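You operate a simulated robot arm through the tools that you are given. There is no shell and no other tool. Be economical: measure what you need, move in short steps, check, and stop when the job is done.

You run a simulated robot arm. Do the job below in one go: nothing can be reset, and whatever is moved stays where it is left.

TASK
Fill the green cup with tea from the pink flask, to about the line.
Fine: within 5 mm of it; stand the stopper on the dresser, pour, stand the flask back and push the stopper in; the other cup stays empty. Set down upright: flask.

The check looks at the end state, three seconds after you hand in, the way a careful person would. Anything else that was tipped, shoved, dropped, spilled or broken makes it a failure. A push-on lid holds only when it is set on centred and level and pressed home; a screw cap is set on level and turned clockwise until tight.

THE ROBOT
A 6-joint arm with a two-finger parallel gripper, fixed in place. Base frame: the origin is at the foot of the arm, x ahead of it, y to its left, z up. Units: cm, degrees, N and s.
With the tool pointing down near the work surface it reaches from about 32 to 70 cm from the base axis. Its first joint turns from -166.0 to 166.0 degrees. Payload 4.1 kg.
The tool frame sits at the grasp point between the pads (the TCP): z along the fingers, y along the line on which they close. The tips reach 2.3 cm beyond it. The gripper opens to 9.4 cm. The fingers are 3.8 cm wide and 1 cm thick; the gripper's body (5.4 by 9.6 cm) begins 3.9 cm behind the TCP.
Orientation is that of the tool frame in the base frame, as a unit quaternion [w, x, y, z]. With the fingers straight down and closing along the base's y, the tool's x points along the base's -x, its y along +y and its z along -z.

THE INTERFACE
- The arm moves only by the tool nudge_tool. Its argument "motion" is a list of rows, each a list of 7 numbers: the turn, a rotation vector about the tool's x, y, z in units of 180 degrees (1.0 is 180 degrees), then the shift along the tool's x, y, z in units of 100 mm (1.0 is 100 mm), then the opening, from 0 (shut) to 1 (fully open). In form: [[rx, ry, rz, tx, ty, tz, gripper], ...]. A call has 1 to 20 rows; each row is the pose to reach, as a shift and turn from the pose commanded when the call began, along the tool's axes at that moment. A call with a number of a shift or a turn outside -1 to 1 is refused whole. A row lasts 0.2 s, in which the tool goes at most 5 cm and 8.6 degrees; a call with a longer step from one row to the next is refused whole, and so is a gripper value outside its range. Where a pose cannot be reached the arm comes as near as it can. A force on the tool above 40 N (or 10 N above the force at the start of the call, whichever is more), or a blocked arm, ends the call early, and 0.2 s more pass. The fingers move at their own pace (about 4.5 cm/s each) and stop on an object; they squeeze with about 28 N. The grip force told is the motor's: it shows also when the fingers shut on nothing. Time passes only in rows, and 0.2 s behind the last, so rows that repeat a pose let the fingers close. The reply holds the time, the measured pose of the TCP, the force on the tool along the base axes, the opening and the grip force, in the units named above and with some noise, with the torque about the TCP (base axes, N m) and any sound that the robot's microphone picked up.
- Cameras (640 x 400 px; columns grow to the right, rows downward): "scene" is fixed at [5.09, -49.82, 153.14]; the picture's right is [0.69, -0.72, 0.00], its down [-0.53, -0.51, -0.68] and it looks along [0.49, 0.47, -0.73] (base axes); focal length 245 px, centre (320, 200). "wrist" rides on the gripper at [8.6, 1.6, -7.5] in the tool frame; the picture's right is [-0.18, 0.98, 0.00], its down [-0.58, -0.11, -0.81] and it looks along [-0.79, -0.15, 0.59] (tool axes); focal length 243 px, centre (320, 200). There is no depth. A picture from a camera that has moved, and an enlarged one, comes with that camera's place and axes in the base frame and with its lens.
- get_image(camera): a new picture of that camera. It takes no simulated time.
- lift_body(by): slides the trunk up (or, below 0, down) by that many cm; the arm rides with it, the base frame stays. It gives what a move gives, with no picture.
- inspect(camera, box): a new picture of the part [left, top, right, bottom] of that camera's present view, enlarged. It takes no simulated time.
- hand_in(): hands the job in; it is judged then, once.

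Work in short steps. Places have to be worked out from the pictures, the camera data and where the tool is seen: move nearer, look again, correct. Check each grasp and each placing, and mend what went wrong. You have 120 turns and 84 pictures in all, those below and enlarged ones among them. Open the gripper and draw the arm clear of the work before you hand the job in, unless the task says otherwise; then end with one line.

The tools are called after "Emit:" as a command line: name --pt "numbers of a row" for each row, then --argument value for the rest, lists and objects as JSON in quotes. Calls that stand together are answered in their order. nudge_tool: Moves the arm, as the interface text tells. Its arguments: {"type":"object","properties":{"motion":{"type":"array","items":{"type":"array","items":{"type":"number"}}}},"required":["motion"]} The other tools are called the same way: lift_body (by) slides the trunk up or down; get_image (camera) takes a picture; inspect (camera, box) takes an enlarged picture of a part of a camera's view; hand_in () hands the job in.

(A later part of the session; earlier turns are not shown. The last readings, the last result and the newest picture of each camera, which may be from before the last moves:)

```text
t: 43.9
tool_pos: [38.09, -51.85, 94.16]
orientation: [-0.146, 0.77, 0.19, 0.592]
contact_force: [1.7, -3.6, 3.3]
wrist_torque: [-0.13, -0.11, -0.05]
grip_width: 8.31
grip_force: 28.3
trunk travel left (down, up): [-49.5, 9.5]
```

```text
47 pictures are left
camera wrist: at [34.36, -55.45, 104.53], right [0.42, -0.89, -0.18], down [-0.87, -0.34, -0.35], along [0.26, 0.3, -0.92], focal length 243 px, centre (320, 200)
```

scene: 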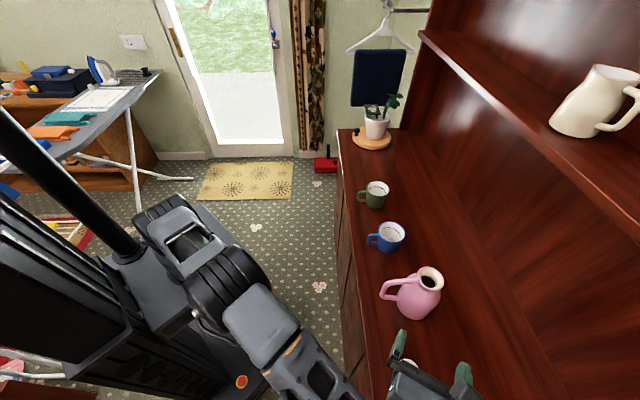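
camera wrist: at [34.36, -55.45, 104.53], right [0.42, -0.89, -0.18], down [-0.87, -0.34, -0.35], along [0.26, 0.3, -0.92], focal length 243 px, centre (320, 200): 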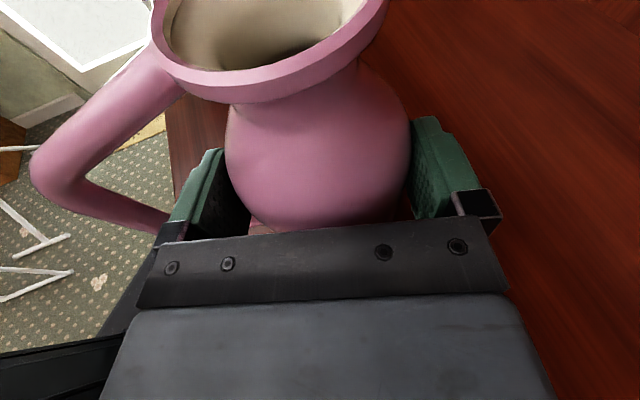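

Gripped at 8.3 cm. I'll test with a lift of 2 cm straight up.

Emit:
nudge_tool --pt "0 0 0 0.048 0 -0.013 0.7" --pt "0 0 0 0.097 0 -0.026 0.7" --pt "0 0 0 0.145 0 -0.039 0.7" --pt "0 0 0 0.193 0 -0.052 0.7" --pt "0 0 0 0.193 0 -0.052 0.7" --pt "0 0 0 0.193 0 -0.052 0.7"

Emit:
get_image --camera "wrist"

Emit:
inspect --camera "scene" --box '[360, 250, 480, 370]'

```text
t: 45.3
tool_pos: [38.09, -51.73, 96.13]
orientation: [-0.146, 0.77, 0.19, 0.591]
contact_force: [-0.3, -0.2, -7.5]
wrist_torque: [-0.1, 0.11, 0.01]
grip_width: 8.3
grip_force: 27.9
trunk travel left (down, up): [-49.5, 9.5]
```

```text
46 pictures are left
camera wrist: at [34.41, -55.44, 106.53], right [0.42, -0.89, -0.18], down [-0.87, -0.34, -0.35], along [0.26, 0.3, -0.92], focal length 243 px, centre (320, 200)
```

wrist: 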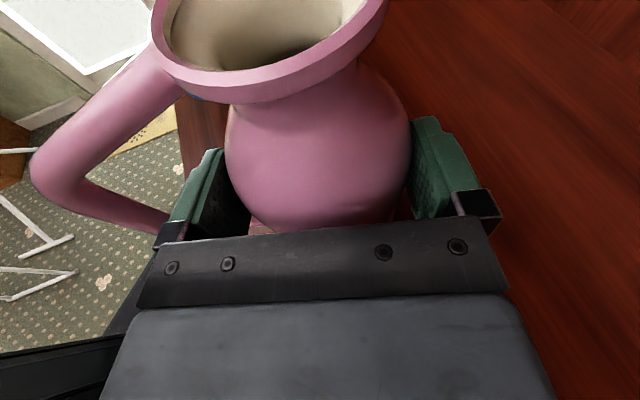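

```text
3.33 times, centred on (420, 310) of scene
camera zoom: at [5.09, -49.82, 153.14], right [0.69, -0.72, 0.0], down [-0.53, -0.51, -0.68], along [0.49, 0.47, -0.73], focal length 816 px, centre (-13, -167)
```

zoom: 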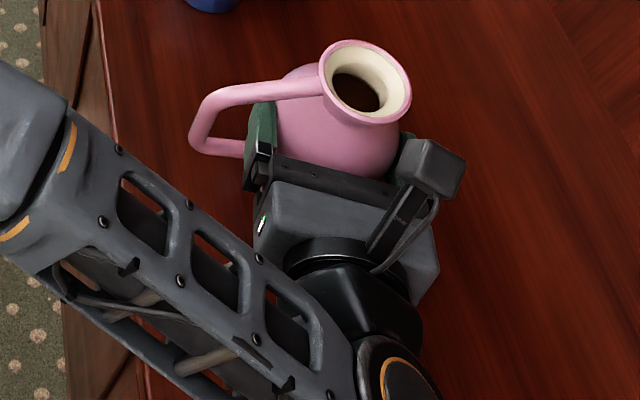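

The flask is held steady, upright and weighs about 7.5 N. I'll raise it 10 cm gently, then carry it towards the green cup in stages.

Emit:
nudge_tool --pt "0 0 0 0.06 0 -0.016 0.7" --pt "0 0 0 0.18 0 -0.048 0.7" --pt "0 0 0 0.32 0 -0.086 0.7" --pt "0 0 0 0.46 0 -0.123 0.7" --pt "0 0 0 0.6 0 -0.161 0.7" --pt "0 0 0 0.74 0 -0.198 0.7" --pt "0 0 0 0.86 0 -0.23 0.7" --pt "0 0 0 0.94 0 -0.252 0.7" --pt "0 0 0 0.966 0 -0.259 0.7" --pt "0 0 0 0.966 0 -0.259 0.7"

Emit:
nudge_tool --pt "0 0 0 0.011 -0.038 0.041 0.7" --pt "0 0 0 0.033 -0.113 0.124 0.7" --pt "0 0 0 0.061 -0.208 0.227 0.7" --pt "0 0 0 0.088 -0.302 0.33 0.7" --pt "0 0 0 0.116 -0.396 0.433 0.7" --pt "0 0 0 0.144 -0.491 0.536 0.7" --pt "0 0 0 0.171 -0.585 0.639 0.7" --pt "0 0 0 0.199 -0.68 0.743 0.7" --pt "0 0 0 0.221 -0.755 0.825 0.7" --pt "0 0 0 0.221 -0.755 0.825 0.7"

```text
t: 47.5
tool_pos: [38.07, -51.91, 106.18]
orientation: [-0.145, 0.77, 0.189, 0.592]
contact_force: [0.4, -0.4, -8.7]
wrist_torque: [-0.06, 0.09, 0.0]
grip_width: 8.31
grip_force: 28.1
trunk travel left (down, up): [-49.5, 9.5]
```

```text
t: 49.7
tool_pos: [42.08, -41.17, 106.18]
orientation: [-0.147, 0.77, 0.191, 0.591]
contact_force: [-0.5, 0.1, -6.9]
wrist_torque: [-0.06, 0.09, -0.05]
grip_width: 8.32
grip_force: 27.3
trunk travel left (down, up): [-49.5, 9.5]
```

Smooth so far. I'll continue with two more stages.

Emit:
nudge_tool --pt "0 0 0 0.011 -0.038 0.041 0.7" --pt "0 0 0 0.033 -0.113 0.124 0.7" --pt "0 0 0 0.061 -0.208 0.227 0.7" --pt "0 0 0 0.088 -0.302 0.33 0.7" --pt "0 0 0 0.116 -0.396 0.433 0.7" --pt "0 0 0 0.144 -0.491 0.536 0.7" --pt "0 0 0 0.171 -0.585 0.639 0.7" --pt "0 0 0 0.199 -0.68 0.743 0.7" --pt "0 0 0 0.221 -0.755 0.825 0.7" --pt "0 0 0 0.221 -0.755 0.825 0.7"

Emit:
nudge_tool --pt "0 0 0 0.011 -0.038 0.041 0.7" --pt "0 0 0 0.033 -0.113 0.124 0.7" --pt "0 0 0 0.061 -0.208 0.227 0.7" --pt "0 0 0 0.088 -0.302 0.33 0.7" --pt "0 0 0 0.116 -0.396 0.433 0.7" --pt "0 0 0 0.144 -0.491 0.536 0.7" --pt "0 0 0 0.171 -0.585 0.639 0.7" --pt "0 0 0 0.199 -0.68 0.743 0.7" --pt "0 0 0 0.221 -0.755 0.825 0.7" --pt "0 0 0 0.221 -0.755 0.825 0.7"

Emit:
get_image --camera "scene"

Emit:
get_image --camera "wrist"

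```text
t: 51.9
tool_pos: [46.06, -30.45, 106.0]
orientation: [-0.147, 0.77, 0.191, 0.591]
contact_force: [-0.5, 0.5, -8.1]
wrist_torque: [-0.08, 0.09, 0.01]
grip_width: 8.32
grip_force: 28.1
trunk travel left (down, up): [-49.5, 9.5]
```

```text
t: 54.1
tool_pos: [50.29, -19.58, 106.29]
orientation: [-0.146, 0.77, 0.191, 0.592]
contact_force: [-0.1, 0.0, -8.3]
wrist_torque: [-0.06, 0.13, 0.02]
grip_width: 8.29
grip_force: 27.9
trunk travel left (down, up): [-49.5, 9.5]
```

```text
44 pictures are left
```

scene: 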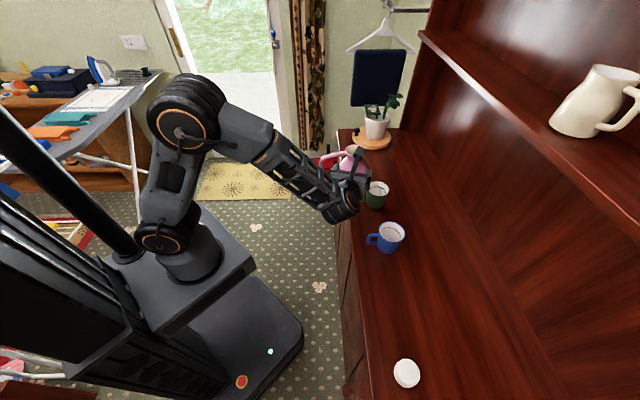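

```text
43 pictures are left
camera wrist: at [46.5, -23.33, 116.58], right [0.42, -0.89, -0.18], down [-0.87, -0.34, -0.35], along [0.26, 0.3, -0.92], focal length 243 px, centre (320, 200)
```

wrist: 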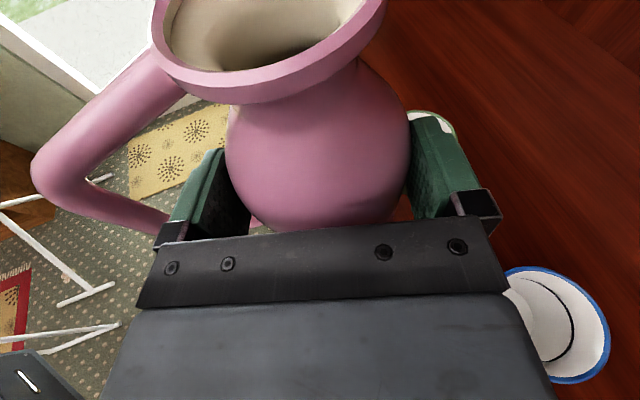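

The green cup rim is at about (61.7,-22.6,94.1), radius about 3.7, with its handle pointing at yaw ~134°. To keep clear of that handle I'll pour from its far-left side, with tool heading -25°. First I'll turn the heading by -53° while moving half the way, level and high.

Emit:
nudge_tool --pt "-0.008 0 0.002 0.005 0.002 0.02 0.7" --pt "-0.03 0 0.008 0.02 0.008 0.075 0.7" --pt "-0.058 0 0.0156 0.04 0.0153 0.149 0.7" --pt "-0.086 0 0.0231 0.059 0.0227 0.222 0.7" --pt "-0.114 0 0.0306 0.079 0.03 0.294 0.7" --pt "-0.142 0 0.0381 0.098 0.0375 0.366 0.7" --pt "-0.17 0 0.0456 0.117 0.0448 0.438 0.7" --pt "-0.198 0 0.0531 0.136 0.0522 0.51 0.7" --pt "-0.226 0 0.0606 0.156 0.0596 0.582 0.7" --pt "-0.254 0 0.0681 0.175 0.067 0.655 0.7" --pt "-0.275 0 0.0738 0.19 0.0725 0.709 0.7" --pt "-0.2844 0 0.0763 0.196 0.075 0.733 0.7" --pt "-0.2844 0 0.0763 0.196 0.075 0.733 0.7"

Emit:
get_image --camera "wrist"

Emit:
inspect --camera "scene" --box '[320, 110, 440, 260]'

```text
t: 56.9
tool_pos: [54.73, -21.94, 107.29]
orientation: [0.089, 0.786, -0.125, 0.599]
contact_force: [-0.7, 0.1, -7.9]
wrist_torque: [0.02, 0.15, 0.0]
grip_width: 8.31
grip_force: 28.3
out of reach, approached as far as the arm can: row 9, 10, 11, 12, 13
trunk travel left (down, up): [-49.5, 9.5]
```

```text
42 pictures are left
camera wrist: at [49.63, -21.9, 117.77], right [-0.34, -0.92, -0.19], down [-0.85, 0.39, -0.35], along [0.39, 0.04, -0.92], focal length 243 px, centre (320, 200)
```

wrist: 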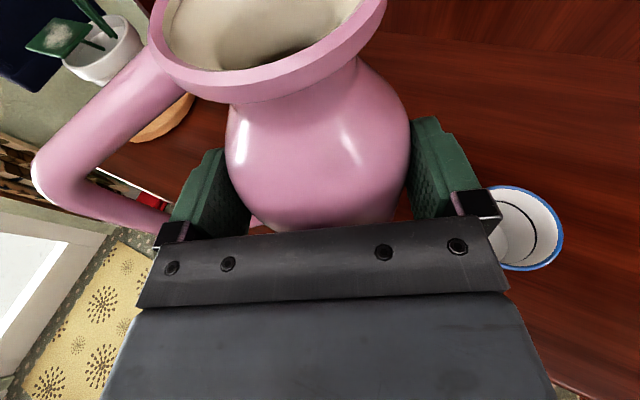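

```text
2.67 times, centred on (380, 185) of scene
camera zoom: at [5.09, -49.82, 153.14], right [0.69, -0.72, 0.0], down [-0.53, -0.51, -0.68], along [0.49, 0.47, -0.73], focal length 653 px, centre (160, 240)
```

zoom: 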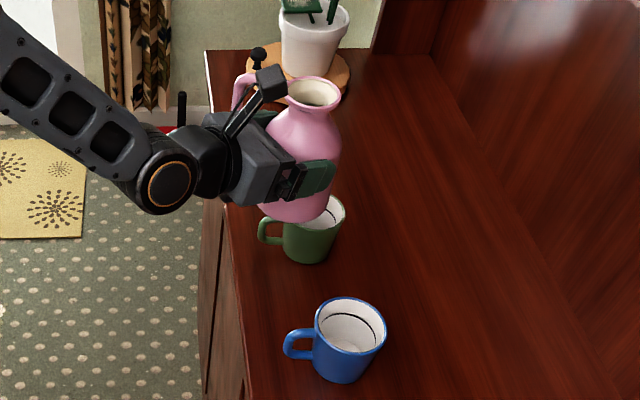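

The arm stopped near a wrist singularity because the tool was nearly in line with the forearm. I'll raise the trunk to steepen the forearm and use heading 0° instead, which still clears the cup's handle.

Emit:
lift_body --by 9

Emit:
nudge_tool --pt "0.005 0 -0.0013 -0.02 -0.03 0.01 0.7" --pt "0.016 0 -0.0043 -0.08 -0.1 0.04 0.7" --pt "0.03 0 -0.008 -0.15 -0.2 0.08 0.7" --pt "0.044 0 -0.0118 -0.22 -0.3 0.12 0.7" --pt "0.058 0 -0.0155 -0.29 -0.4 0.16 0.7" --pt "0.072 0 -0.0193 -0.36 -0.5 0.2 0.7" --pt "0.086 0 -0.023 -0.42 -0.58 0.23 0.7" --pt "0.0939 0 -0.0252 -0.452 -0.615 0.246 0.7" --pt "0.0939 0 -0.0252 -0.452 -0.615 0.246 0.7"

```text
t: 58.2
tool_pos: [54.74, -21.88, 116.31]
orientation: [0.09, 0.786, -0.126, 0.599]
contact_force: [0.7, -0.5, -7.6]
wrist_torque: [0.01, 0.1, 0.01]
grip_width: 8.29
grip_force: 27.2
trunk travel left (down, up): [-58.5, 0.5]
```

```text
t: 60.2
tool_pos: [57.87, -16.19, 111.41]
orientation: [-0.004, 0.794, -0.004, 0.608]
contact_force: [0.5, 0.3, -7.9]
wrist_torque: [-0.03, 0.13, 0.0]
grip_width: 8.3
grip_force: 27.8
trunk travel left (down, up): [-58.5, 0.5]
```

Reached with heading 0°. I'll move to the staging point beside the cup and check the view.

Emit:
nudge_tool --pt "0 0 0 -0.05 -0.05 0.04 0.7" --pt "0 0 0 -0.15 -0.15 0.11 0.7" --pt "0 0 0 -0.27 -0.26 0.2 0.7" --pt "0 0 0 -0.39 -0.37 0.29 0.7" --pt "0 0 0 -0.5 -0.47 0.37 0.7" --pt "0 0 0 -0.55 -0.52 0.407 0.7" --pt "0 0 0 -0.55 -0.52 0.407 0.7"

Emit:
get_image --camera "wrist"

Emit:
inspect --camera "scene" --box '[330, 130, 430, 230]'

```text
t: 61.8
tool_pos: [60.19, -10.9, 105.09]
orientation: [-0.003, 0.795, -0.005, 0.607]
contact_force: [0.6, 0.1, -8.2]
wrist_torque: [-0.03, 0.17, 0.02]
grip_width: 8.28
grip_force: 27.7
trunk travel left (down, up): [-58.5, 0.5]
```

```text
40 pictures are left
camera wrist: at [55.37, -12.65, 115.44], right [-0.05, -0.98, -0.19], down [-0.93, 0.12, -0.35], along [0.36, 0.16, -0.92], focal length 243 px, centre (320, 200)
```

wrist: 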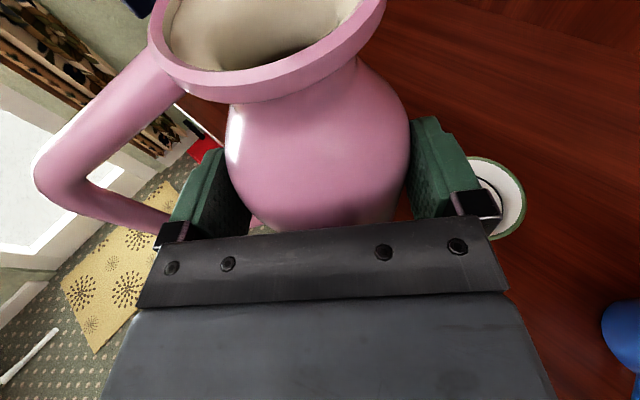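

```text
4.00 times, centred on (380, 180) of scene
camera zoom: at [5.09, -49.82, 153.14], right [0.69, -0.72, 0.0], down [-0.53, -0.51, -0.68], along [0.49, 0.47, -0.73], focal length 980 px, centre (80, 280)
```

zoom: 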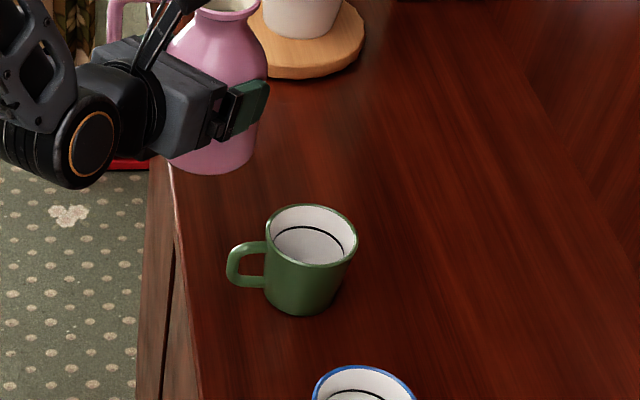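

Clear view: cup centre refined to (62.1,-22.8). I'll now tilt to 30° while lowering, so the lip ends about 8 cm above the cup, where the tea shouldn't flow yet.

Emit:
nudge_tool --pt "0.0022 0 0.008 -0.034 0.022 0.012 0.7" --pt "0.0065 0 0.0241 -0.102 0.066 0.037 0.7" --pt "0.0108 0 0.0402 -0.17 0.11 0.061 0.7" --pt "0.0152 0 0.0563 -0.238 0.154 0.086 0.7" --pt "0.0195 0 0.0724 -0.306 0.198 0.11 0.7" --pt "0.0238 0 0.0885 -0.374 0.242 0.135 0.7" --pt "0.0282 0 0.1046 -0.442 0.286 0.159 0.7" --pt "0.0325 0 0.1207 -0.51 0.33 0.184 0.7" --pt "0.0368 0 0.1368 -0.578 0.374 0.208 0.7" --pt "0.0412 0 0.1529 -0.646 0.418 0.233 0.7" --pt "0.0433 0 0.1609 -0.68 0.44 0.245 0.7" --pt "0.0433 0 0.1609 -0.68 0.44 0.245 0.7"

Emit:
get_image --camera "wrist"

Emit:
inspect --camera "scene" --box '[330, 130, 430, 230]'

```text
t: 64.4
tool_pos: [60.98, -15.34, 97.86]
orientation: [-0.209, 0.765, -0.161, 0.588]
contact_force: [0.7, 2.4, -1.3]
wrist_torque: [-0.19, -0.03, 0.06]
grip_width: 8.31
grip_force: 28.2
trunk travel left (down, up): [-58.5, 0.5]
```

```text
38 pictures are left
camera wrist: at [55.95, -21.89, 106.05], right [-0.05, -0.76, -0.65], down [-0.93, 0.28, -0.25], along [0.37, 0.59, -0.72], focal length 243 px, centre (320, 200)
```

wrist: 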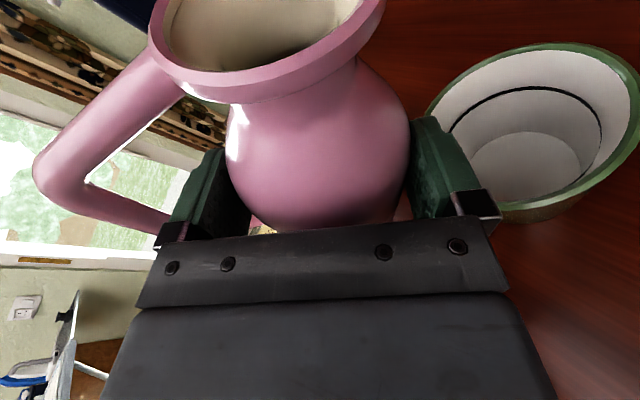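

```text
4.00 times, centred on (380, 180) of scene
camera zoom: at [5.09, -49.82, 153.14], right [0.69, -0.72, 0.0], down [-0.53, -0.51, -0.68], along [0.49, 0.47, -0.73], focal length 980 px, centre (80, 280)
```

zoom: 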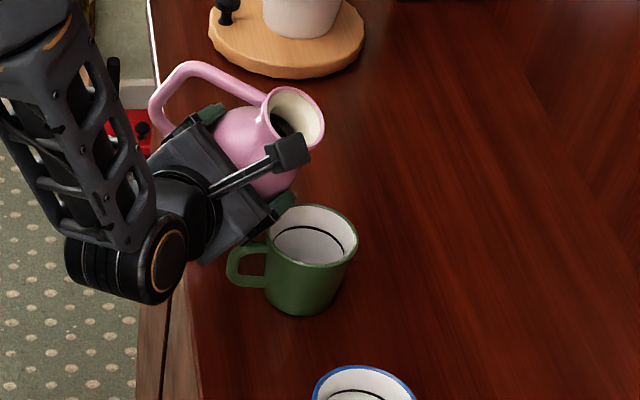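

The load dropped from 8 N to 1.3 N with a sideways push, so the lower finger is resting on the cup's edge. I'll back away up and outward at once.

Emit:
nudge_tool --pt "0 0 0 0.09 -0.06 -0.03 0.7" --pt "0 0 0 0.22 -0.17 -0.06 0.7" --pt "0 0 0 0.22 -0.17 -0.06 0.7"

Emit:
get_image --camera "wrist"

Emit:
inspect --camera "scene" --box '[330, 130, 430, 230]'

```text
t: 65.2
tool_pos: [60.8, -15.13, 100.44]
orientation: [-0.208, 0.766, -0.163, 0.586]
contact_force: [0.0, -0.1, -6.7]
wrist_torque: [-0.1, 0.14, 0.04]
grip_width: 8.3
grip_force: 27.9
trunk travel left (down, up): [-58.5, 0.5]
```

```text
36 pictures are left
camera wrist: at [55.86, -21.64, 108.62], right [-0.05, -0.76, -0.65], down [-0.93, 0.28, -0.24], along [0.36, 0.59, -0.72], focal length 243 px, centre (320, 200)
```

wrist: 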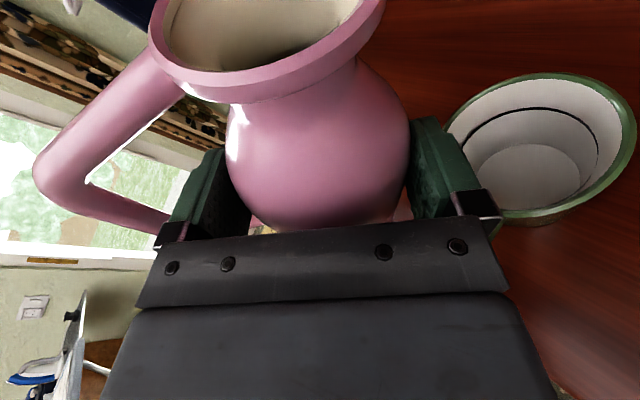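

```text
4.00 times, centred on (380, 180) of scene
camera zoom: at [5.09, -49.82, 153.14], right [0.69, -0.72, 0.0], down [-0.53, -0.51, -0.68], along [0.49, 0.47, -0.73], focal length 980 px, centre (80, 280)
```

zoom: 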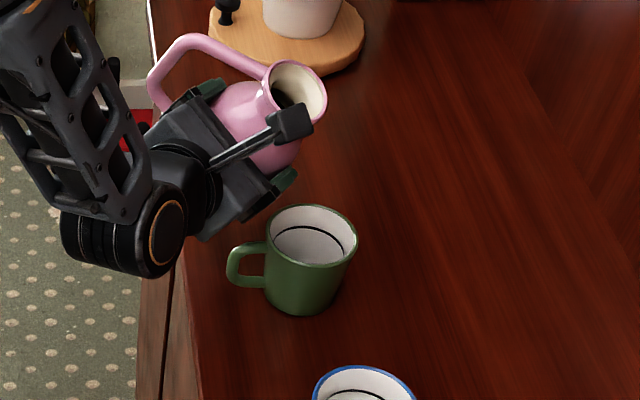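

Free again and the cup hasn't moved. With the corrected clearance I'll go to 45° tilt, lip about 7 cm above the rim, and look for flow.

Emit:
nudge_tool --pt "0.0036 0 0.0134 -0.02 0.0 0.01 0.7" --pt "0.0072 0 0.0268 -0.06 0.005 0.02 0.7" --pt "0.0108 0 0.0402 -0.11 0.01 0.033 0.7" --pt "0.0145 0 0.0536 -0.16 0.013 0.045 0.7" --pt "0.0181 0 0.067 -0.21 0.016 0.056 0.7" --pt "0.0217 0 0.0804 -0.245 0.02 0.066 0.7"

Emit:
inspect --camera "scene" --box '[330, 130, 430, 230]'

```text
t: 66.6
tool_pos: [61.01, -13.85, 98.34]
orientation: [-0.307, 0.732, -0.237, 0.56]
contact_force: [-0.2, -0.1, -7.5]
wrist_torque: [-0.11, 0.16, 0.02]
grip_width: 8.3
grip_force: 28.1
trunk travel left (down, up): [-58.5, 0.5]
```

```text
4.00 times, centred on (380, 180) of scene
camera zoom: at [5.09, -49.82, 153.14], right [0.69, -0.72, 0.0], down [-0.53, -0.51, -0.68], along [0.49, 0.47, -0.73], focal length 980 px, centre (80, 280)
```

zoom: 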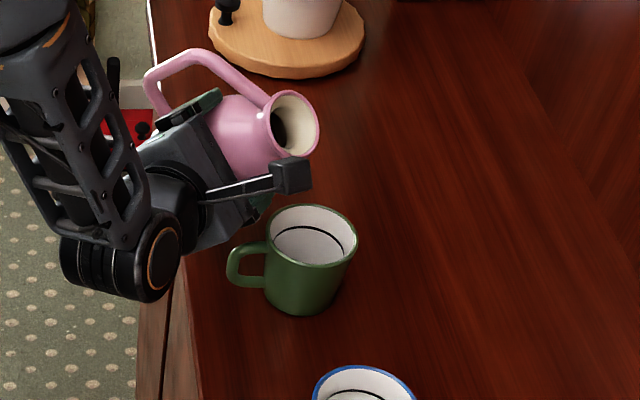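

No contact, and the mouth is where computed. I'll tilt on to 58°, slowly, and check.

Emit:
nudge_tool --pt "0.0047 0 0.0174 -0.006 -0.006 0.001 0.7" --pt "0.0094 0 0.0349 -0.012 -0.012 0.003 0.7" --pt "0.0141 0 0.0523 -0.018 -0.018 0.004 0.7" --pt "0.0188 0 0.0697 -0.024 -0.025 0.006 0.7"

Emit:
inspect --camera "scene" --box '[330, 130, 430, 230]'

```text
t: 67.6
tool_pos: [60.86, -13.61, 98.34]
orientation: [-0.388, 0.692, -0.299, 0.53]
contact_force: [0.6, -0.7, -7.3]
wrist_torque: [-0.17, 0.14, -0.02]
grip_width: 8.29
grip_force: 28.7
trunk travel left (down, up): [-58.5, 0.5]
```

```text
4.00 times, centred on (380, 180) of scene
camera zoom: at [5.09, -49.82, 153.14], right [0.69, -0.72, 0.0], down [-0.53, -0.51, -0.68], along [0.49, 0.47, -0.73], focal length 980 px, centre (80, 280)
```

zoom: 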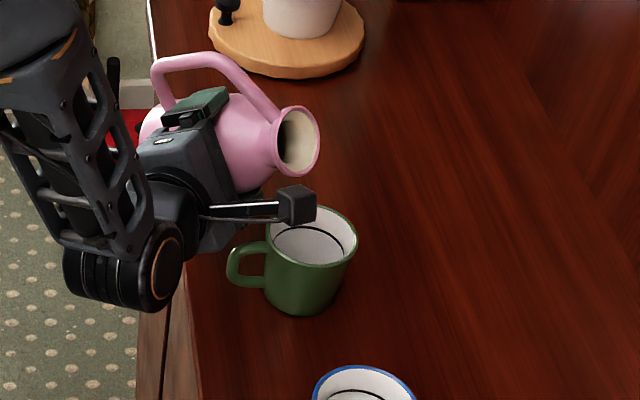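

No flow yet. On to 65°.

Emit:
nudge_tool --pt "0.0034 0 0.0125 0.004 -0.015 -0.001 0.7" --pt "0.0067 0 0.025 0.007 -0.03 -0.002 0.7" --pt "0.0101 0 0.0375 0.011 -0.046 -0.003 0.7"

Emit:
inspect --camera "scene" --box '[340, 140, 420, 210]'

```text
t: 68.4
tool_pos: [60.78, -13.49, 98.84]
orientation: [-0.429, 0.667, -0.33, 0.512]
contact_force: [-0.2, 0.8, -8.3]
wrist_torque: [-0.14, 0.14, -0.01]
grip_width: 8.29
grip_force: 28.0
trunk travel left (down, up): [-58.5, 0.5]
```

```text
5.71 times, centred on (380, 175) of scene
camera zoom: at [5.09, -49.82, 153.14], right [0.69, -0.72, 0.0], down [-0.53, -0.51, -0.68], along [0.49, 0.47, -0.73], focal length 1400 px, centre (-23, 343)
```

zoom: 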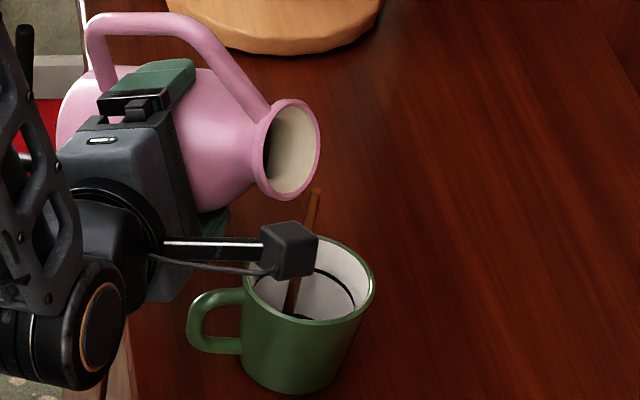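

The tea is flowing in a thin stream into the cup. I'll hold for a second and watch the level.

Emit:
nudge_tool --pt "0 0 0 0 0 0 0.7" --pt "0 0 0 0 0 0 0.7" --pt "0 0 0 0 0 0 0.7" --pt "0 0 0 0 0 0 0.7"

Emit:
inspect --camera "scene" --box '[360, 160, 420, 210]'

```text
t: 69.4
tool_pos: [60.9, -13.34, 98.8]
orientation: [-0.428, 0.667, -0.332, 0.511]
contact_force: [0.4, 0.4, -7.8]
wrist_torque: [-0.09, 0.1, -0.01]
grip_width: 8.29
grip_force: 28.3
trunk travel left (down, up): [-58.5, 0.5]
```

```text
8.00 times, centred on (390, 185) of scene
camera zoom: at [5.09, -49.82, 153.14], right [0.69, -0.72, 0.0], down [-0.53, -0.51, -0.68], along [0.49, 0.47, -0.73], focal length 1960 px, centre (-240, 320)
```

zoom: 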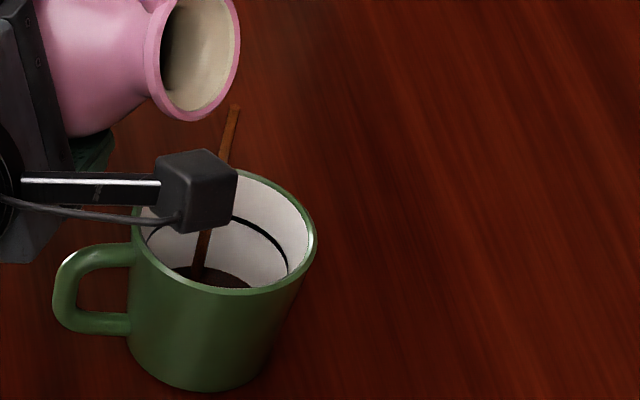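

Emit:
nudge_tool --pt "0 0 0 0 0 0 0.7" --pt "0 0 0 0 0 0 0.7" --pt "0 0 0 0 0 0 0.7" --pt "0 0 0 0 0 0 0.7" --pt "0 0 0 0 0 0 0.7"

Emit:
inspect --camera "scene" --box '[360, 160, 420, 210]'

```text
t: 70.6
tool_pos: [60.7, -13.53, 98.79]
orientation: [-0.429, 0.667, -0.332, 0.511]
contact_force: [-0.3, -0.3, -7.5]
wrist_torque: [-0.11, 0.13, 0.01]
grip_width: 8.27
grip_force: 27.7
trunk travel left (down, up): [-58.5, 0.5]
```

```text
8.00 times, centred on (390, 185) of scene
camera zoom: at [5.09, -49.82, 153.14], right [0.69, -0.72, 0.0], down [-0.53, -0.51, -0.68], along [0.49, 0.47, -0.73], focal length 1960 px, centre (-240, 320)
```

zoom: 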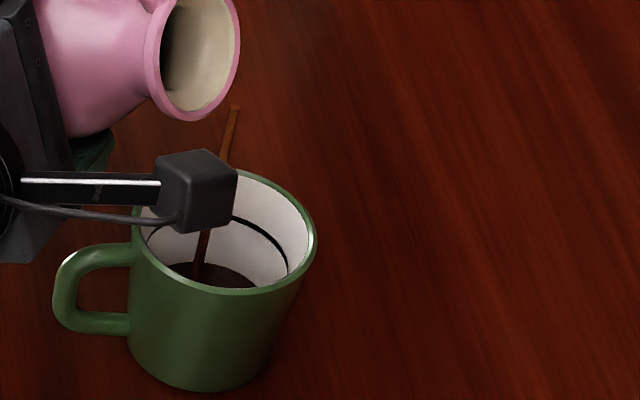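

Steady slow rise, with the line still well above. I'll hold 3 s.

Emit:
nudge_tool --pt "0 0 0 0 0 0 0.7" --pt "0 0 0 0 0 0 0.7" --pt "0 0 0 0 0 0 0.7" --pt "0 0 0 0 0 0 0.7" --pt "0 0 0 0 0 0 0.7" --pt "0 0 0 0 0 0 0.7" --pt "0 0 0 0 0 0 0.7" --pt "0 0 0 0 0 0 0.7" --pt "0 0 0 0 0 0 0.7" --pt "0 0 0 0 0 0 0.7" --pt "0 0 0 0 0 0 0.7" --pt "0 0 0 0 0 0 0.7" --pt "0 0 0 0 0 0 0.7" --pt "0 0 0 0 0 0 0.7"

Emit:
inspect --camera "scene" --box '[360, 160, 420, 210]'

```text
t: 73.6
tool_pos: [60.8, -13.43, 98.86]
orientation: [-0.428, 0.668, -0.332, 0.511]
contact_force: [-0.1, -0.9, -7.5]
wrist_torque: [-0.12, 0.12, 0.0]
grip_width: 8.28
grip_force: 28.2
trunk travel left (down, up): [-58.5, 0.5]
```

```text
8.00 times, centred on (390, 185) of scene
camera zoom: at [5.09, -49.82, 153.14], right [0.69, -0.72, 0.0], down [-0.53, -0.51, -0.68], along [0.49, 0.47, -0.73], focal length 1960 px, centre (-240, 320)
```

zoom: 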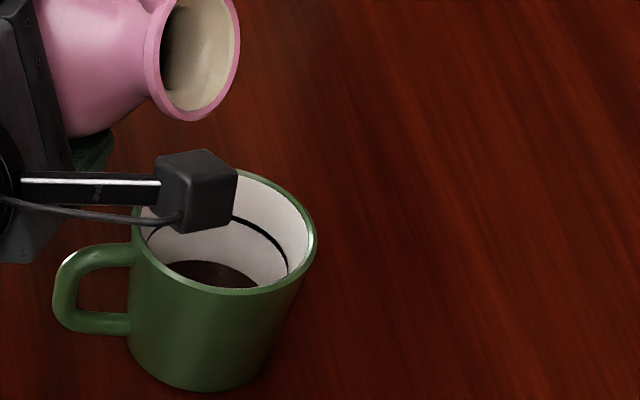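

The flow stopped at this tilt. I'll add 4° and hold 2 s.

Emit:
nudge_tool --pt "0.0029 0 0.0107 0.004 -0.009 0 0.7" --pt "0.0058 0 0.0215 0.008 -0.018 0 0.7" --pt "0.0058 0 0.0215 0.008 -0.018 0 0.7" --pt "0.0058 0 0.0215 0.008 -0.018 0 0.7" --pt "0.0058 0 0.0215 0.008 -0.018 0 0.7" --pt "0.0058 0 0.0215 0.008 -0.018 0 0.7" --pt "0.0058 0 0.0215 0.008 -0.018 0 0.7" --pt "0.0058 0 0.0215 0.008 -0.018 0 0.7" --pt "0.0058 0 0.0215 0.008 -0.018 0 0.7" --pt "0.0058 0 0.0215 0.008 -0.018 0 0.7" --pt "0.0058 0 0.0215 0.008 -0.018 0 0.7"

Emit:
inspect --camera "scene" --box '[360, 160, 420, 210]'

```text
t: 76.0
tool_pos: [60.89, -13.33, 99.04]
orientation: [-0.452, 0.652, -0.349, 0.499]
contact_force: [-0.5, -0.6, -6.7]
wrist_torque: [-0.11, 0.09, 0.02]
grip_width: 8.27
grip_force: 27.9
trunk travel left (down, up): [-58.5, 0.5]
```

```text
8.00 times, centred on (390, 185) of scene
camera zoom: at [5.09, -49.82, 153.14], right [0.69, -0.72, 0.0], down [-0.53, -0.51, -0.68], along [0.49, 0.47, -0.73], focal length 1960 px, centre (-240, 320)
```

zoom: 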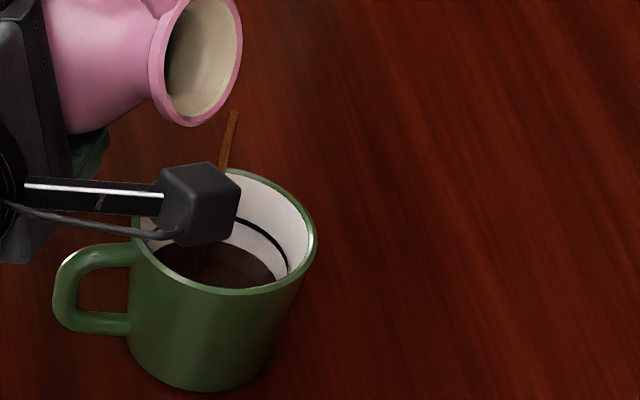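

The tea is about 1.5 cm below the line and still flowing. I'll hold another 1.2 s.

Emit:
nudge_tool --pt "0 0 0 0 0 0 0.7" --pt "0 0 0 0 0 0 0.7" --pt "0 0 0 0 0 0 0.7" --pt "0 0 0 0 0 0 0.7" --pt "0 0 0 0 0 0 0.7"

Emit:
inspect --camera "scene" --box '[360, 160, 420, 210]'

```text
t: 77.2
tool_pos: [60.89, -13.43, 98.98]
orientation: [-0.451, 0.653, -0.349, 0.499]
contact_force: [0.3, 0.2, -7.3]
wrist_torque: [-0.14, 0.12, -0.02]
grip_width: 8.28
grip_force: 28.0
trunk travel left (down, up): [-58.5, 0.5]
```

```text
8.00 times, centred on (390, 185) of scene
camera zoom: at [5.09, -49.82, 153.14], right [0.69, -0.72, 0.0], down [-0.53, -0.51, -0.68], along [0.49, 0.47, -0.73], focal length 1960 px, centre (-240, 320)
```

zoom: 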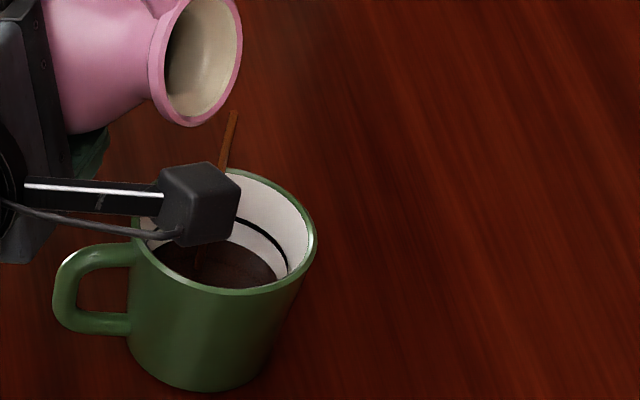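

Emit:
nudge_tool --pt "0 0 0 0 0 0 0.7" --pt "0 0 0 0 0 0 0.7" --pt "0 0 0 0 0 0 0.7" --pt "0 0 0 0 0 0 0.7" --pt "0 0 0 0 0 0 0.7" --pt "0 0 0 0 0 0 0.7" --pt "0 0 0 0 0 0 0.7" --pt "0 0 0 0 0 0 0.7" --pt "0 0 0 0 0 0 0.7"

Emit:
inspect --camera "scene" --box '[370, 170, 410, 203]'

```text
t: 79.2
tool_pos: [60.83, -13.51, 99.07]
orientation: [-0.451, 0.652, -0.349, 0.499]
contact_force: [-0.2, 0.6, -7.2]
wrist_torque: [-0.11, 0.11, -0.02]
grip_width: 8.28
grip_force: 28.1
trunk travel left (down, up): [-58.5, 0.5]
```

```text
12.12 times, centred on (390, 186) of scene
camera zoom: at [5.09, -49.82, 153.14], right [0.69, -0.72, 0.0], down [-0.53, -0.51, -0.68], along [0.49, 0.47, -0.73], focal length 2969 px, centre (-528, 364)
```

zoom: 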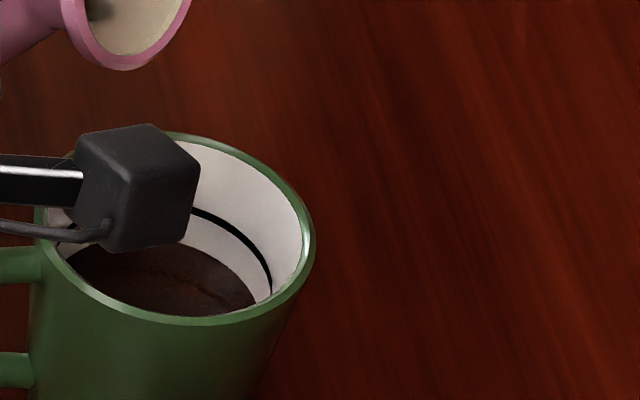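

The flow stopped with the level about 1.4 cm below the line. 4° gave about 1.5 cm, so I'll add 2.5° now and refine afterwards.

Emit:
nudge_tool --pt "0.0018 0 0.0067 0.002 -0.005 0 0.7" --pt "0.0036 0 0.0134 0.004 -0.01 0 0.7" --pt "0.0036 0 0.0134 0.004 -0.01 0 0.7" --pt "0.0036 0 0.0134 0.004 -0.01 0 0.7" --pt "0.0036 0 0.0134 0.004 -0.01 0 0.7" --pt "0.0036 0 0.0134 0.004 -0.01 0 0.7" --pt "0.0036 0 0.0134 0.004 -0.01 0 0.7" --pt "0.0036 0 0.0134 0.004 -0.01 0 0.7" --pt "0.0036 0 0.0134 0.004 -0.01 0 0.7" --pt "0.0036 0 0.0134 0.004 -0.01 0 0.7" --pt "0.0036 0 0.0134 0.004 -0.01 0 0.7" --pt "0.0036 0 0.0134 0.004 -0.01 0 0.7" --pt "0.0036 0 0.0134 0.004 -0.01 0 0.7" --pt "0.0036 0 0.0134 0.004 -0.01 0 0.7" --pt "0.0036 0 0.0134 0.004 -0.01 0 0.7" --pt "0.0036 0 0.0134 0.004 -0.01 0 0.7" --pt "0.0036 0 0.0134 0.004 -0.01 0 0.7"

Emit:
inspect --camera "scene" --box '[370, 170, 410, 203]'

```text
t: 82.8
tool_pos: [60.87, -13.46, 99.14]
orientation: [-0.466, 0.642, -0.358, 0.492]
contact_force: [0.5, -0.4, -6.4]
wrist_torque: [-0.13, 0.12, 0.0]
grip_width: 8.27
grip_force: 28.3
trunk travel left (down, up): [-58.5, 0.5]
```

```text
12.12 times, centred on (390, 186) of scene
camera zoom: at [5.09, -49.82, 153.14], right [0.69, -0.72, 0.0], down [-0.53, -0.51, -0.68], along [0.49, 0.47, -0.73], focal length 2969 px, centre (-528, 364)
```

zoom: 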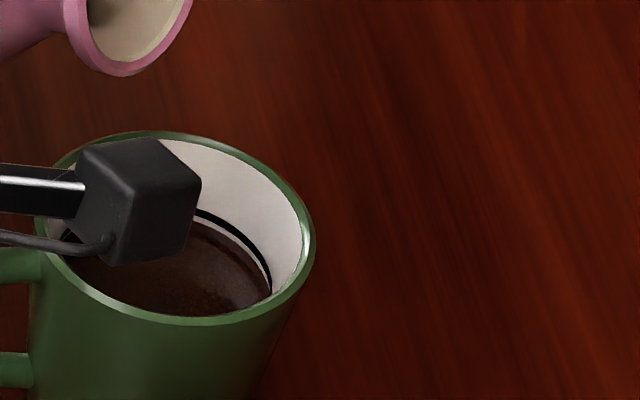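

No stream now, and the level is about 3–4 mm below the line. I'll add a final 0.6° and wait.

Emit:
nudge_tool --pt "0.0009 0 0.0032 0 0 0 0.7" --pt "0.0009 0 0.0032 0 0 0 0.7" --pt "0.0009 0 0.0032 0 0 0 0.7" --pt "0.0009 0 0.0032 0 0 0 0.7" --pt "0.0009 0 0.0032 0 0 0 0.7" --pt "0.0009 0 0.0032 0 0 0 0.7" --pt "0.0009 0 0.0032 0 0 0 0.7" --pt "0.0009 0 0.0032 0 0 0 0.7" --pt "0.0009 0 0.0032 0 0 0 0.7" --pt "0.0009 0 0.0032 0 0 0 0.7"

Emit:
inspect --camera "scene" --box '[370, 170, 410, 203]'

```text
t: 85.0
tool_pos: [60.98, -13.31, 99.1]
orientation: [-0.469, 0.64, -0.363, 0.49]
contact_force: [-0.6, 0.3, -7.2]
wrist_torque: [-0.13, 0.1, -0.02]
grip_width: 8.23
grip_force: 27.7
trunk travel left (down, up): [-58.5, 0.5]
```

```text
12.12 times, centred on (390, 186) of scene
camera zoom: at [5.09, -49.82, 153.14], right [0.69, -0.72, 0.0], down [-0.53, -0.51, -0.68], along [0.49, 0.47, -0.73], focal length 2969 px, centre (-528, 364)
```

zoom: 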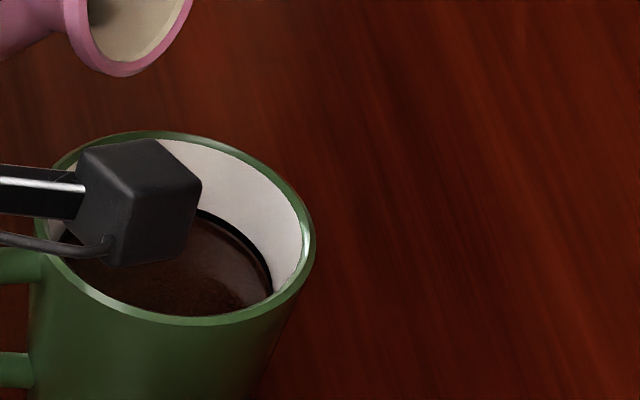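

The level is at the line and the flow has stopped. I'll tilt the flask back in place first, then raise it away from the cup.

Emit:
nudge_tool --pt "-0.0072 0 -0.0268 0 0 0 0.7" --pt "-0.0144 0 -0.0536 0 0 0 0.7" --pt "-0.0217 0 -0.0805 0.01 -0.07 -0.003 0.7" --pt "-0.0289 0 -0.1073 0.024 -0.16 -0.006 0.7" --pt "-0.0361 0 -0.1341 0.038 -0.26 -0.01 0.7" --pt "-0.0433 0 -0.1609 0.052 -0.36 -0.014 0.7" --pt "-0.0505 0 -0.1877 0.066 -0.46 -0.018 0.7" --pt "-0.0578 0 -0.2146 0.08 -0.55 -0.021 0.7" --pt "-0.065 0 -0.2414 0.087 -0.6 -0.023 0.7" --pt "-0.065 0 -0.2414 0.087 -0.6 -0.023 0.7"

Emit:
inspect --camera "scene" --box '[330, 130, 430, 230]'

```text
t: 87.2
tool_pos: [60.79, -12.55, 105.23]
orientation: [-0.188, 0.771, -0.146, 0.59]
contact_force: [0.4, 0.2, -6.1]
wrist_torque: [-0.08, 0.09, -0.02]
grip_width: 8.25
grip_force: 28.1
trunk travel left (down, up): [-58.5, 0.5]
```

```text
4.00 times, centred on (380, 180) of scene
camera zoom: at [5.09, -49.82, 153.14], right [0.69, -0.72, 0.0], down [-0.53, -0.51, -0.68], along [0.49, 0.47, -0.73], focal length 980 px, centre (80, 280)
```

zoom: 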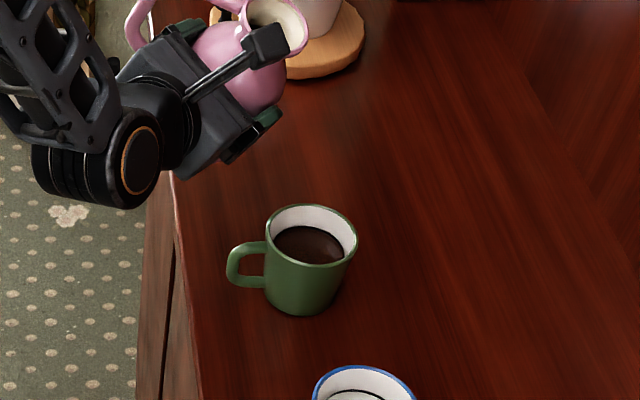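

The cup looks clean. I'll check the level unobstructed and finish bringing the flask upright.

Emit:
inspect --camera "scene" --box '[366, 174, 396, 202]'

Emit:
nudge_tool --pt "-0.0065 0 -0.0241 0.02 0 0 0.7" --pt "-0.013 0 -0.0483 0.05 0 0 0.7" --pt "-0.0195 0 -0.0724 0.08 0 0 0.7" --pt "-0.026 0 -0.0966 0.1 0 0 0.7" --pt "-0.0325 0 -0.1207 0.12 0 0 0.7" --pt "-0.039 0 -0.1448 0.12 0 0 0.7" --pt "-0.039 0 -0.1448 0.12 0 0 0.7"

```text
14.29 times, centred on (381, 188) of scene
camera zoom: at [5.09, -49.82, 153.14], right [0.69, -0.72, 0.0], down [-0.53, -0.51, -0.68], along [0.49, 0.47, -0.73], focal length 3499 px, centre (-551, 371)
```

zoom: 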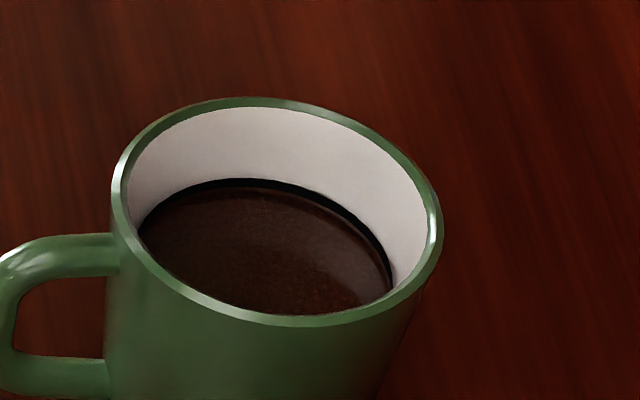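

```text
t: 88.8
tool_pos: [61.23, -13.06, 106.21]
orientation: [-0.003, 0.795, -0.005, 0.607]
contact_force: [0.7, -0.8, -6.4]
wrist_torque: [-0.03, 0.12, 0.03]
grip_width: 8.28
grip_force: 28.7
trunk travel left (down, up): [-58.5, 0.5]
```

The level sits right at the line and the flask is upright. I'll return along the same route, starting by turning to heading 28° and moving away from the cup.

Emit:
nudge_tool --pt "0.008 0 -0.0022 -0.014 0.005 -0.05 0.7" --pt "0.025 0 -0.0067 -0.043 0.015 -0.16 0.7" --pt "0.042 0 -0.0113 -0.073 0.027 -0.27 0.7" --pt "0.059 0 -0.0159 -0.102 0.04 -0.38 0.7" --pt "0.076 0 -0.0205 -0.132 0.05 -0.49 0.7" --pt "0.093 0 -0.025 -0.162 0.06 -0.6 0.7" --pt "0.11 0 -0.0296 -0.191 0.07 -0.71 0.7" --pt "0.127 0 -0.0342 -0.22 0.08 -0.82 0.7" --pt "0.142 0 -0.0382 -0.247 0.09 -0.91 0.7" --pt "0.1502 0 -0.0404 -0.26 0.1 -0.965 0.7" --pt "0.1502 0 -0.0404 -0.26 0.1 -0.965 0.7"

Emit:
nudge_tool --pt "0 0 0 -0.013 0.046 -0.048 0.7" --pt "0 0 0 -0.038 0.137 -0.142 0.7" --pt "0 0 0 -0.07 0.25 -0.26 0.7" --pt "0 0 0 -0.101 0.364 -0.378 0.7" --pt "0 0 0 -0.133 0.478 -0.496 0.7" --pt "0 0 0 -0.164 0.592 -0.614 0.7" --pt "0 0 0 -0.196 0.705 -0.732 0.7" --pt "0 0 0 -0.228 0.82 -0.85 0.7" --pt "0 0 0 -0.253 0.91 -0.945 0.7" --pt "0 0 0 -0.253 0.91 -0.945 0.7"

```text
t: 91.2
tool_pos: [51.3, -13.93, 106.18]
orientation: [-0.151, 0.771, 0.187, 0.591]
contact_force: [-0.4, 0.1, -7.0]
wrist_torque: [-0.04, 0.09, 0.0]
grip_width: 8.28
grip_force: 28.2
trunk travel left (down, up): [-58.5, 0.5]
```

```text
t: 93.4
tool_pos: [46.85, -26.55, 106.11]
orientation: [-0.151, 0.77, 0.187, 0.591]
contact_force: [0.3, -0.7, -6.6]
wrist_torque: [-0.07, 0.1, -0.03]
grip_width: 8.24
grip_force: 28.1
trunk travel left (down, up): [-58.5, 0.5]
```

Emit:
nudge_tool --pt "0 0 0 -0.013 0.046 -0.048 0.7" --pt "0 0 0 -0.038 0.137 -0.142 0.7" --pt "0 0 0 -0.07 0.25 -0.26 0.7" --pt "0 0 0 -0.101 0.364 -0.378 0.7" --pt "0 0 0 -0.133 0.478 -0.496 0.7" --pt "0 0 0 -0.164 0.592 -0.614 0.7" --pt "0 0 0 -0.196 0.705 -0.732 0.7" --pt "0 0 0 -0.228 0.82 -0.85 0.7" --pt "0 0 0 -0.253 0.91 -0.945 0.7" --pt "0 0 0 -0.253 0.91 -0.945 0.7"

Emit:
nudge_tool --pt "0 0 0 -0.013 0.046 -0.048 0.7" --pt "0 0 0 -0.038 0.137 -0.142 0.7" --pt "0 0 0 -0.07 0.25 -0.26 0.7" --pt "0 0 0 -0.101 0.364 -0.378 0.7" --pt "0 0 0 -0.133 0.478 -0.496 0.7" --pt "0 0 0 -0.164 0.592 -0.614 0.7" --pt "0 0 0 -0.196 0.705 -0.732 0.7" --pt "0 0 0 -0.228 0.82 -0.85 0.7" --pt "0 0 0 -0.253 0.91 -0.945 0.7" --pt "0 0 0 -0.253 0.91 -0.945 0.7"

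Emit:
get_image --camera "wrist"

Emit:
inspect --camera "scene" --box '[350, 220, 490, 390]'

```text
t: 95.6
tool_pos: [42.44, -39.27, 105.8]
orientation: [-0.152, 0.769, 0.187, 0.592]
contact_force: [-0.9, 0.8, -6.4]
wrist_torque: [-0.05, 0.12, 0.01]
grip_width: 8.25
grip_force: 28.3
trunk travel left (down, up): [-58.5, 0.5]
```

```text
t: 97.8
tool_pos: [38.04, -51.83, 105.72]
orientation: [-0.151, 0.77, 0.186, 0.591]
contact_force: [-0.5, 0.5, -7.6]
wrist_torque: [-0.06, 0.07, -0.02]
grip_width: 8.22
grip_force: 27.8
trunk travel left (down, up): [-58.5, 0.5]
```

```text
21 pictures are left
camera wrist: at [34.39, -55.64, 116.08], right [0.42, -0.89, -0.19], down [-0.87, -0.33, -0.35], along [0.25, 0.31, -0.92], focal length 243 px, centre (320, 200)
```

wrist: 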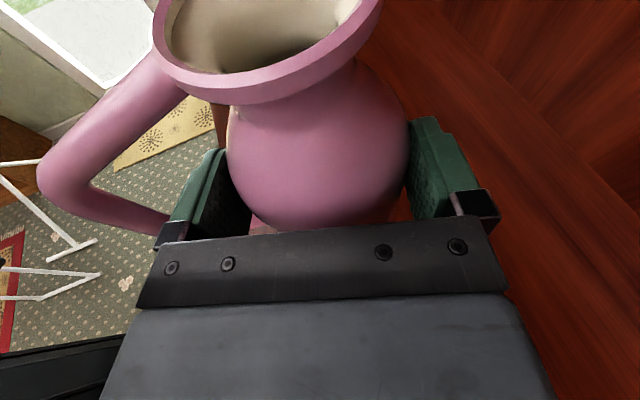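

```text
2.35 times, centred on (420, 305) of scene
camera zoom: at [5.09, -49.82, 153.14], right [0.69, -0.72, 0.0], down [-0.53, -0.51, -0.68], along [0.49, 0.47, -0.73], focal length 576 px, centre (85, -47)
```

zoom: 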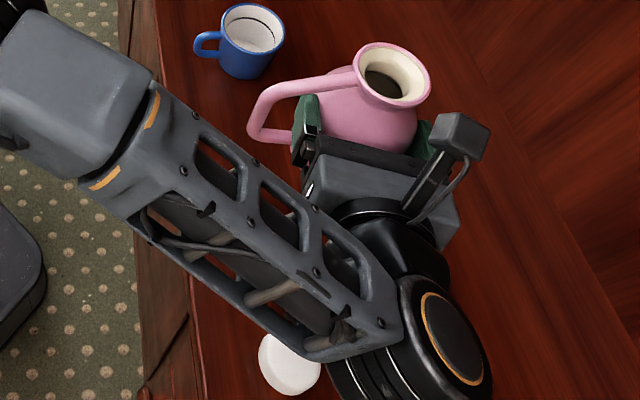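

The flask is back above its place and hardly shifted in the grip. I'll lower the trunk 9 cm to restore the earlier arm geometry, then descend gently.

Emit:
lift_body --by -9

Emit:
nudge_tool --pt "0 0 0 -0.05 0 0.013 0.7" --pt "0 0 0 -0.1 0 0.027 0.7" --pt "0 0 0 -0.15 0 0.04 0.7" --pt "0 0 0 -0.19 0 0.051 0.7" --pt "0 0 0 -0.19 0 0.051 0.7"

```text
t: 99.0
tool_pos: [37.96, -51.89, 96.69]
orientation: [-0.151, 0.77, 0.187, 0.591]
contact_force: [0.3, 1.0, -6.2]
wrist_torque: [-0.02, 0.07, 0.03]
grip_width: 8.26
grip_force: 28.3
trunk travel left (down, up): [-49.5, 9.5]
```

```text
t: 100.2
tool_pos: [37.97, -51.69, 94.71]
orientation: [-0.152, 0.77, 0.188, 0.59]
contact_force: [0.2, -0.4, -5.8]
wrist_torque: [-0.04, 0.06, 0.0]
grip_width: 8.26
grip_force: 28.0
trunk travel left (down, up): [-49.5, 9.5]
```

Not touching yet, with the full weight still carried. Smaller steps down.

Emit:
nudge_tool --pt "0 0 0 -0.015 0 0.004 0.7" --pt "0 0 0 -0.03 0 0.008 0.7" --pt "0 0 0 -0.04 0 0.011 0.7"

Emit:
nudge_tool --pt "0 0 0 -0.008 0 0.002 0.7" --pt "0 0 0 -0.015 0 0.004 0.7" --pt "0 0 0 -0.015 0 0.004 0.7"

```text
t: 101.0
tool_pos: [37.94, -51.77, 94.33]
orientation: [-0.151, 0.77, 0.187, 0.591]
contact_force: [-0.2, -0.1, -6.9]
wrist_torque: [-0.07, 0.07, -0.02]
grip_width: 8.23
grip_force: 28.0
trunk travel left (down, up): [-49.5, 9.5]
```

```text
t: 101.8
tool_pos: [37.96, -51.73, 94.24]
orientation: [-0.15, 0.77, 0.187, 0.591]
contact_force: [-1.6, 1.0, 4.8]
wrist_torque: [0.2, 0.46, 0.02]
grip_width: 8.24
grip_force: 27.8
trunk travel left (down, up): [-49.5, 9.5]
```

The flask is standing on the dresser, as the force reversed. I'll ease up a hair, open slowly and draw back along the fingers.

Emit:
nudge_tool --pt "0 0 0 0.004 0 -0.001 0.88" --pt "0 0 0 0.004 0 -0.001 0.92" --pt "0 0 0 0.004 0 -0.001 0.96" --pt "0 0 0 0.004 0 -0.001 1" --pt "0 0 0 0.004 0 -0.001 1" --pt "0 0 0 0.004 0 -0.001 1"

Emit:
get_image --camera "wrist"

```text
t: 103.2
tool_pos: [37.99, -51.76, 94.32]
orientation: [-0.151, 0.77, 0.187, 0.591]
contact_force: [0.0, 0.8, 0.6]
wrist_torque: [0.0, 0.0, -0.01]
grip_width: 9.41
grip_force: 0.1
trunk travel left (down, up): [-49.5, 9.5]
```

```text
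19 pictures are left
camera wrist: at [34.41, -55.54, 104.57], right [0.42, -0.89, -0.19], down [-0.87, -0.33, -0.35], along [0.25, 0.31, -0.92], focal length 243 px, centre (320, 200)
```

wrist: 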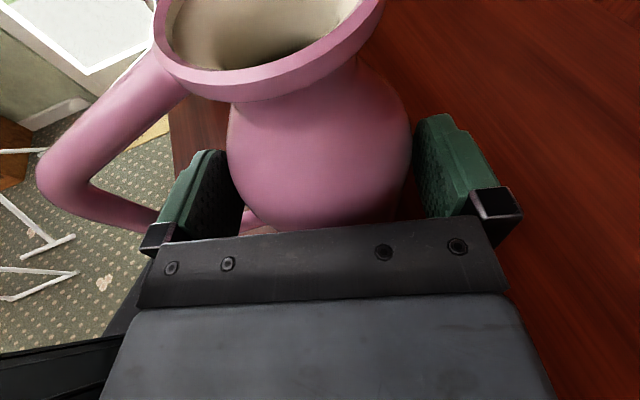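

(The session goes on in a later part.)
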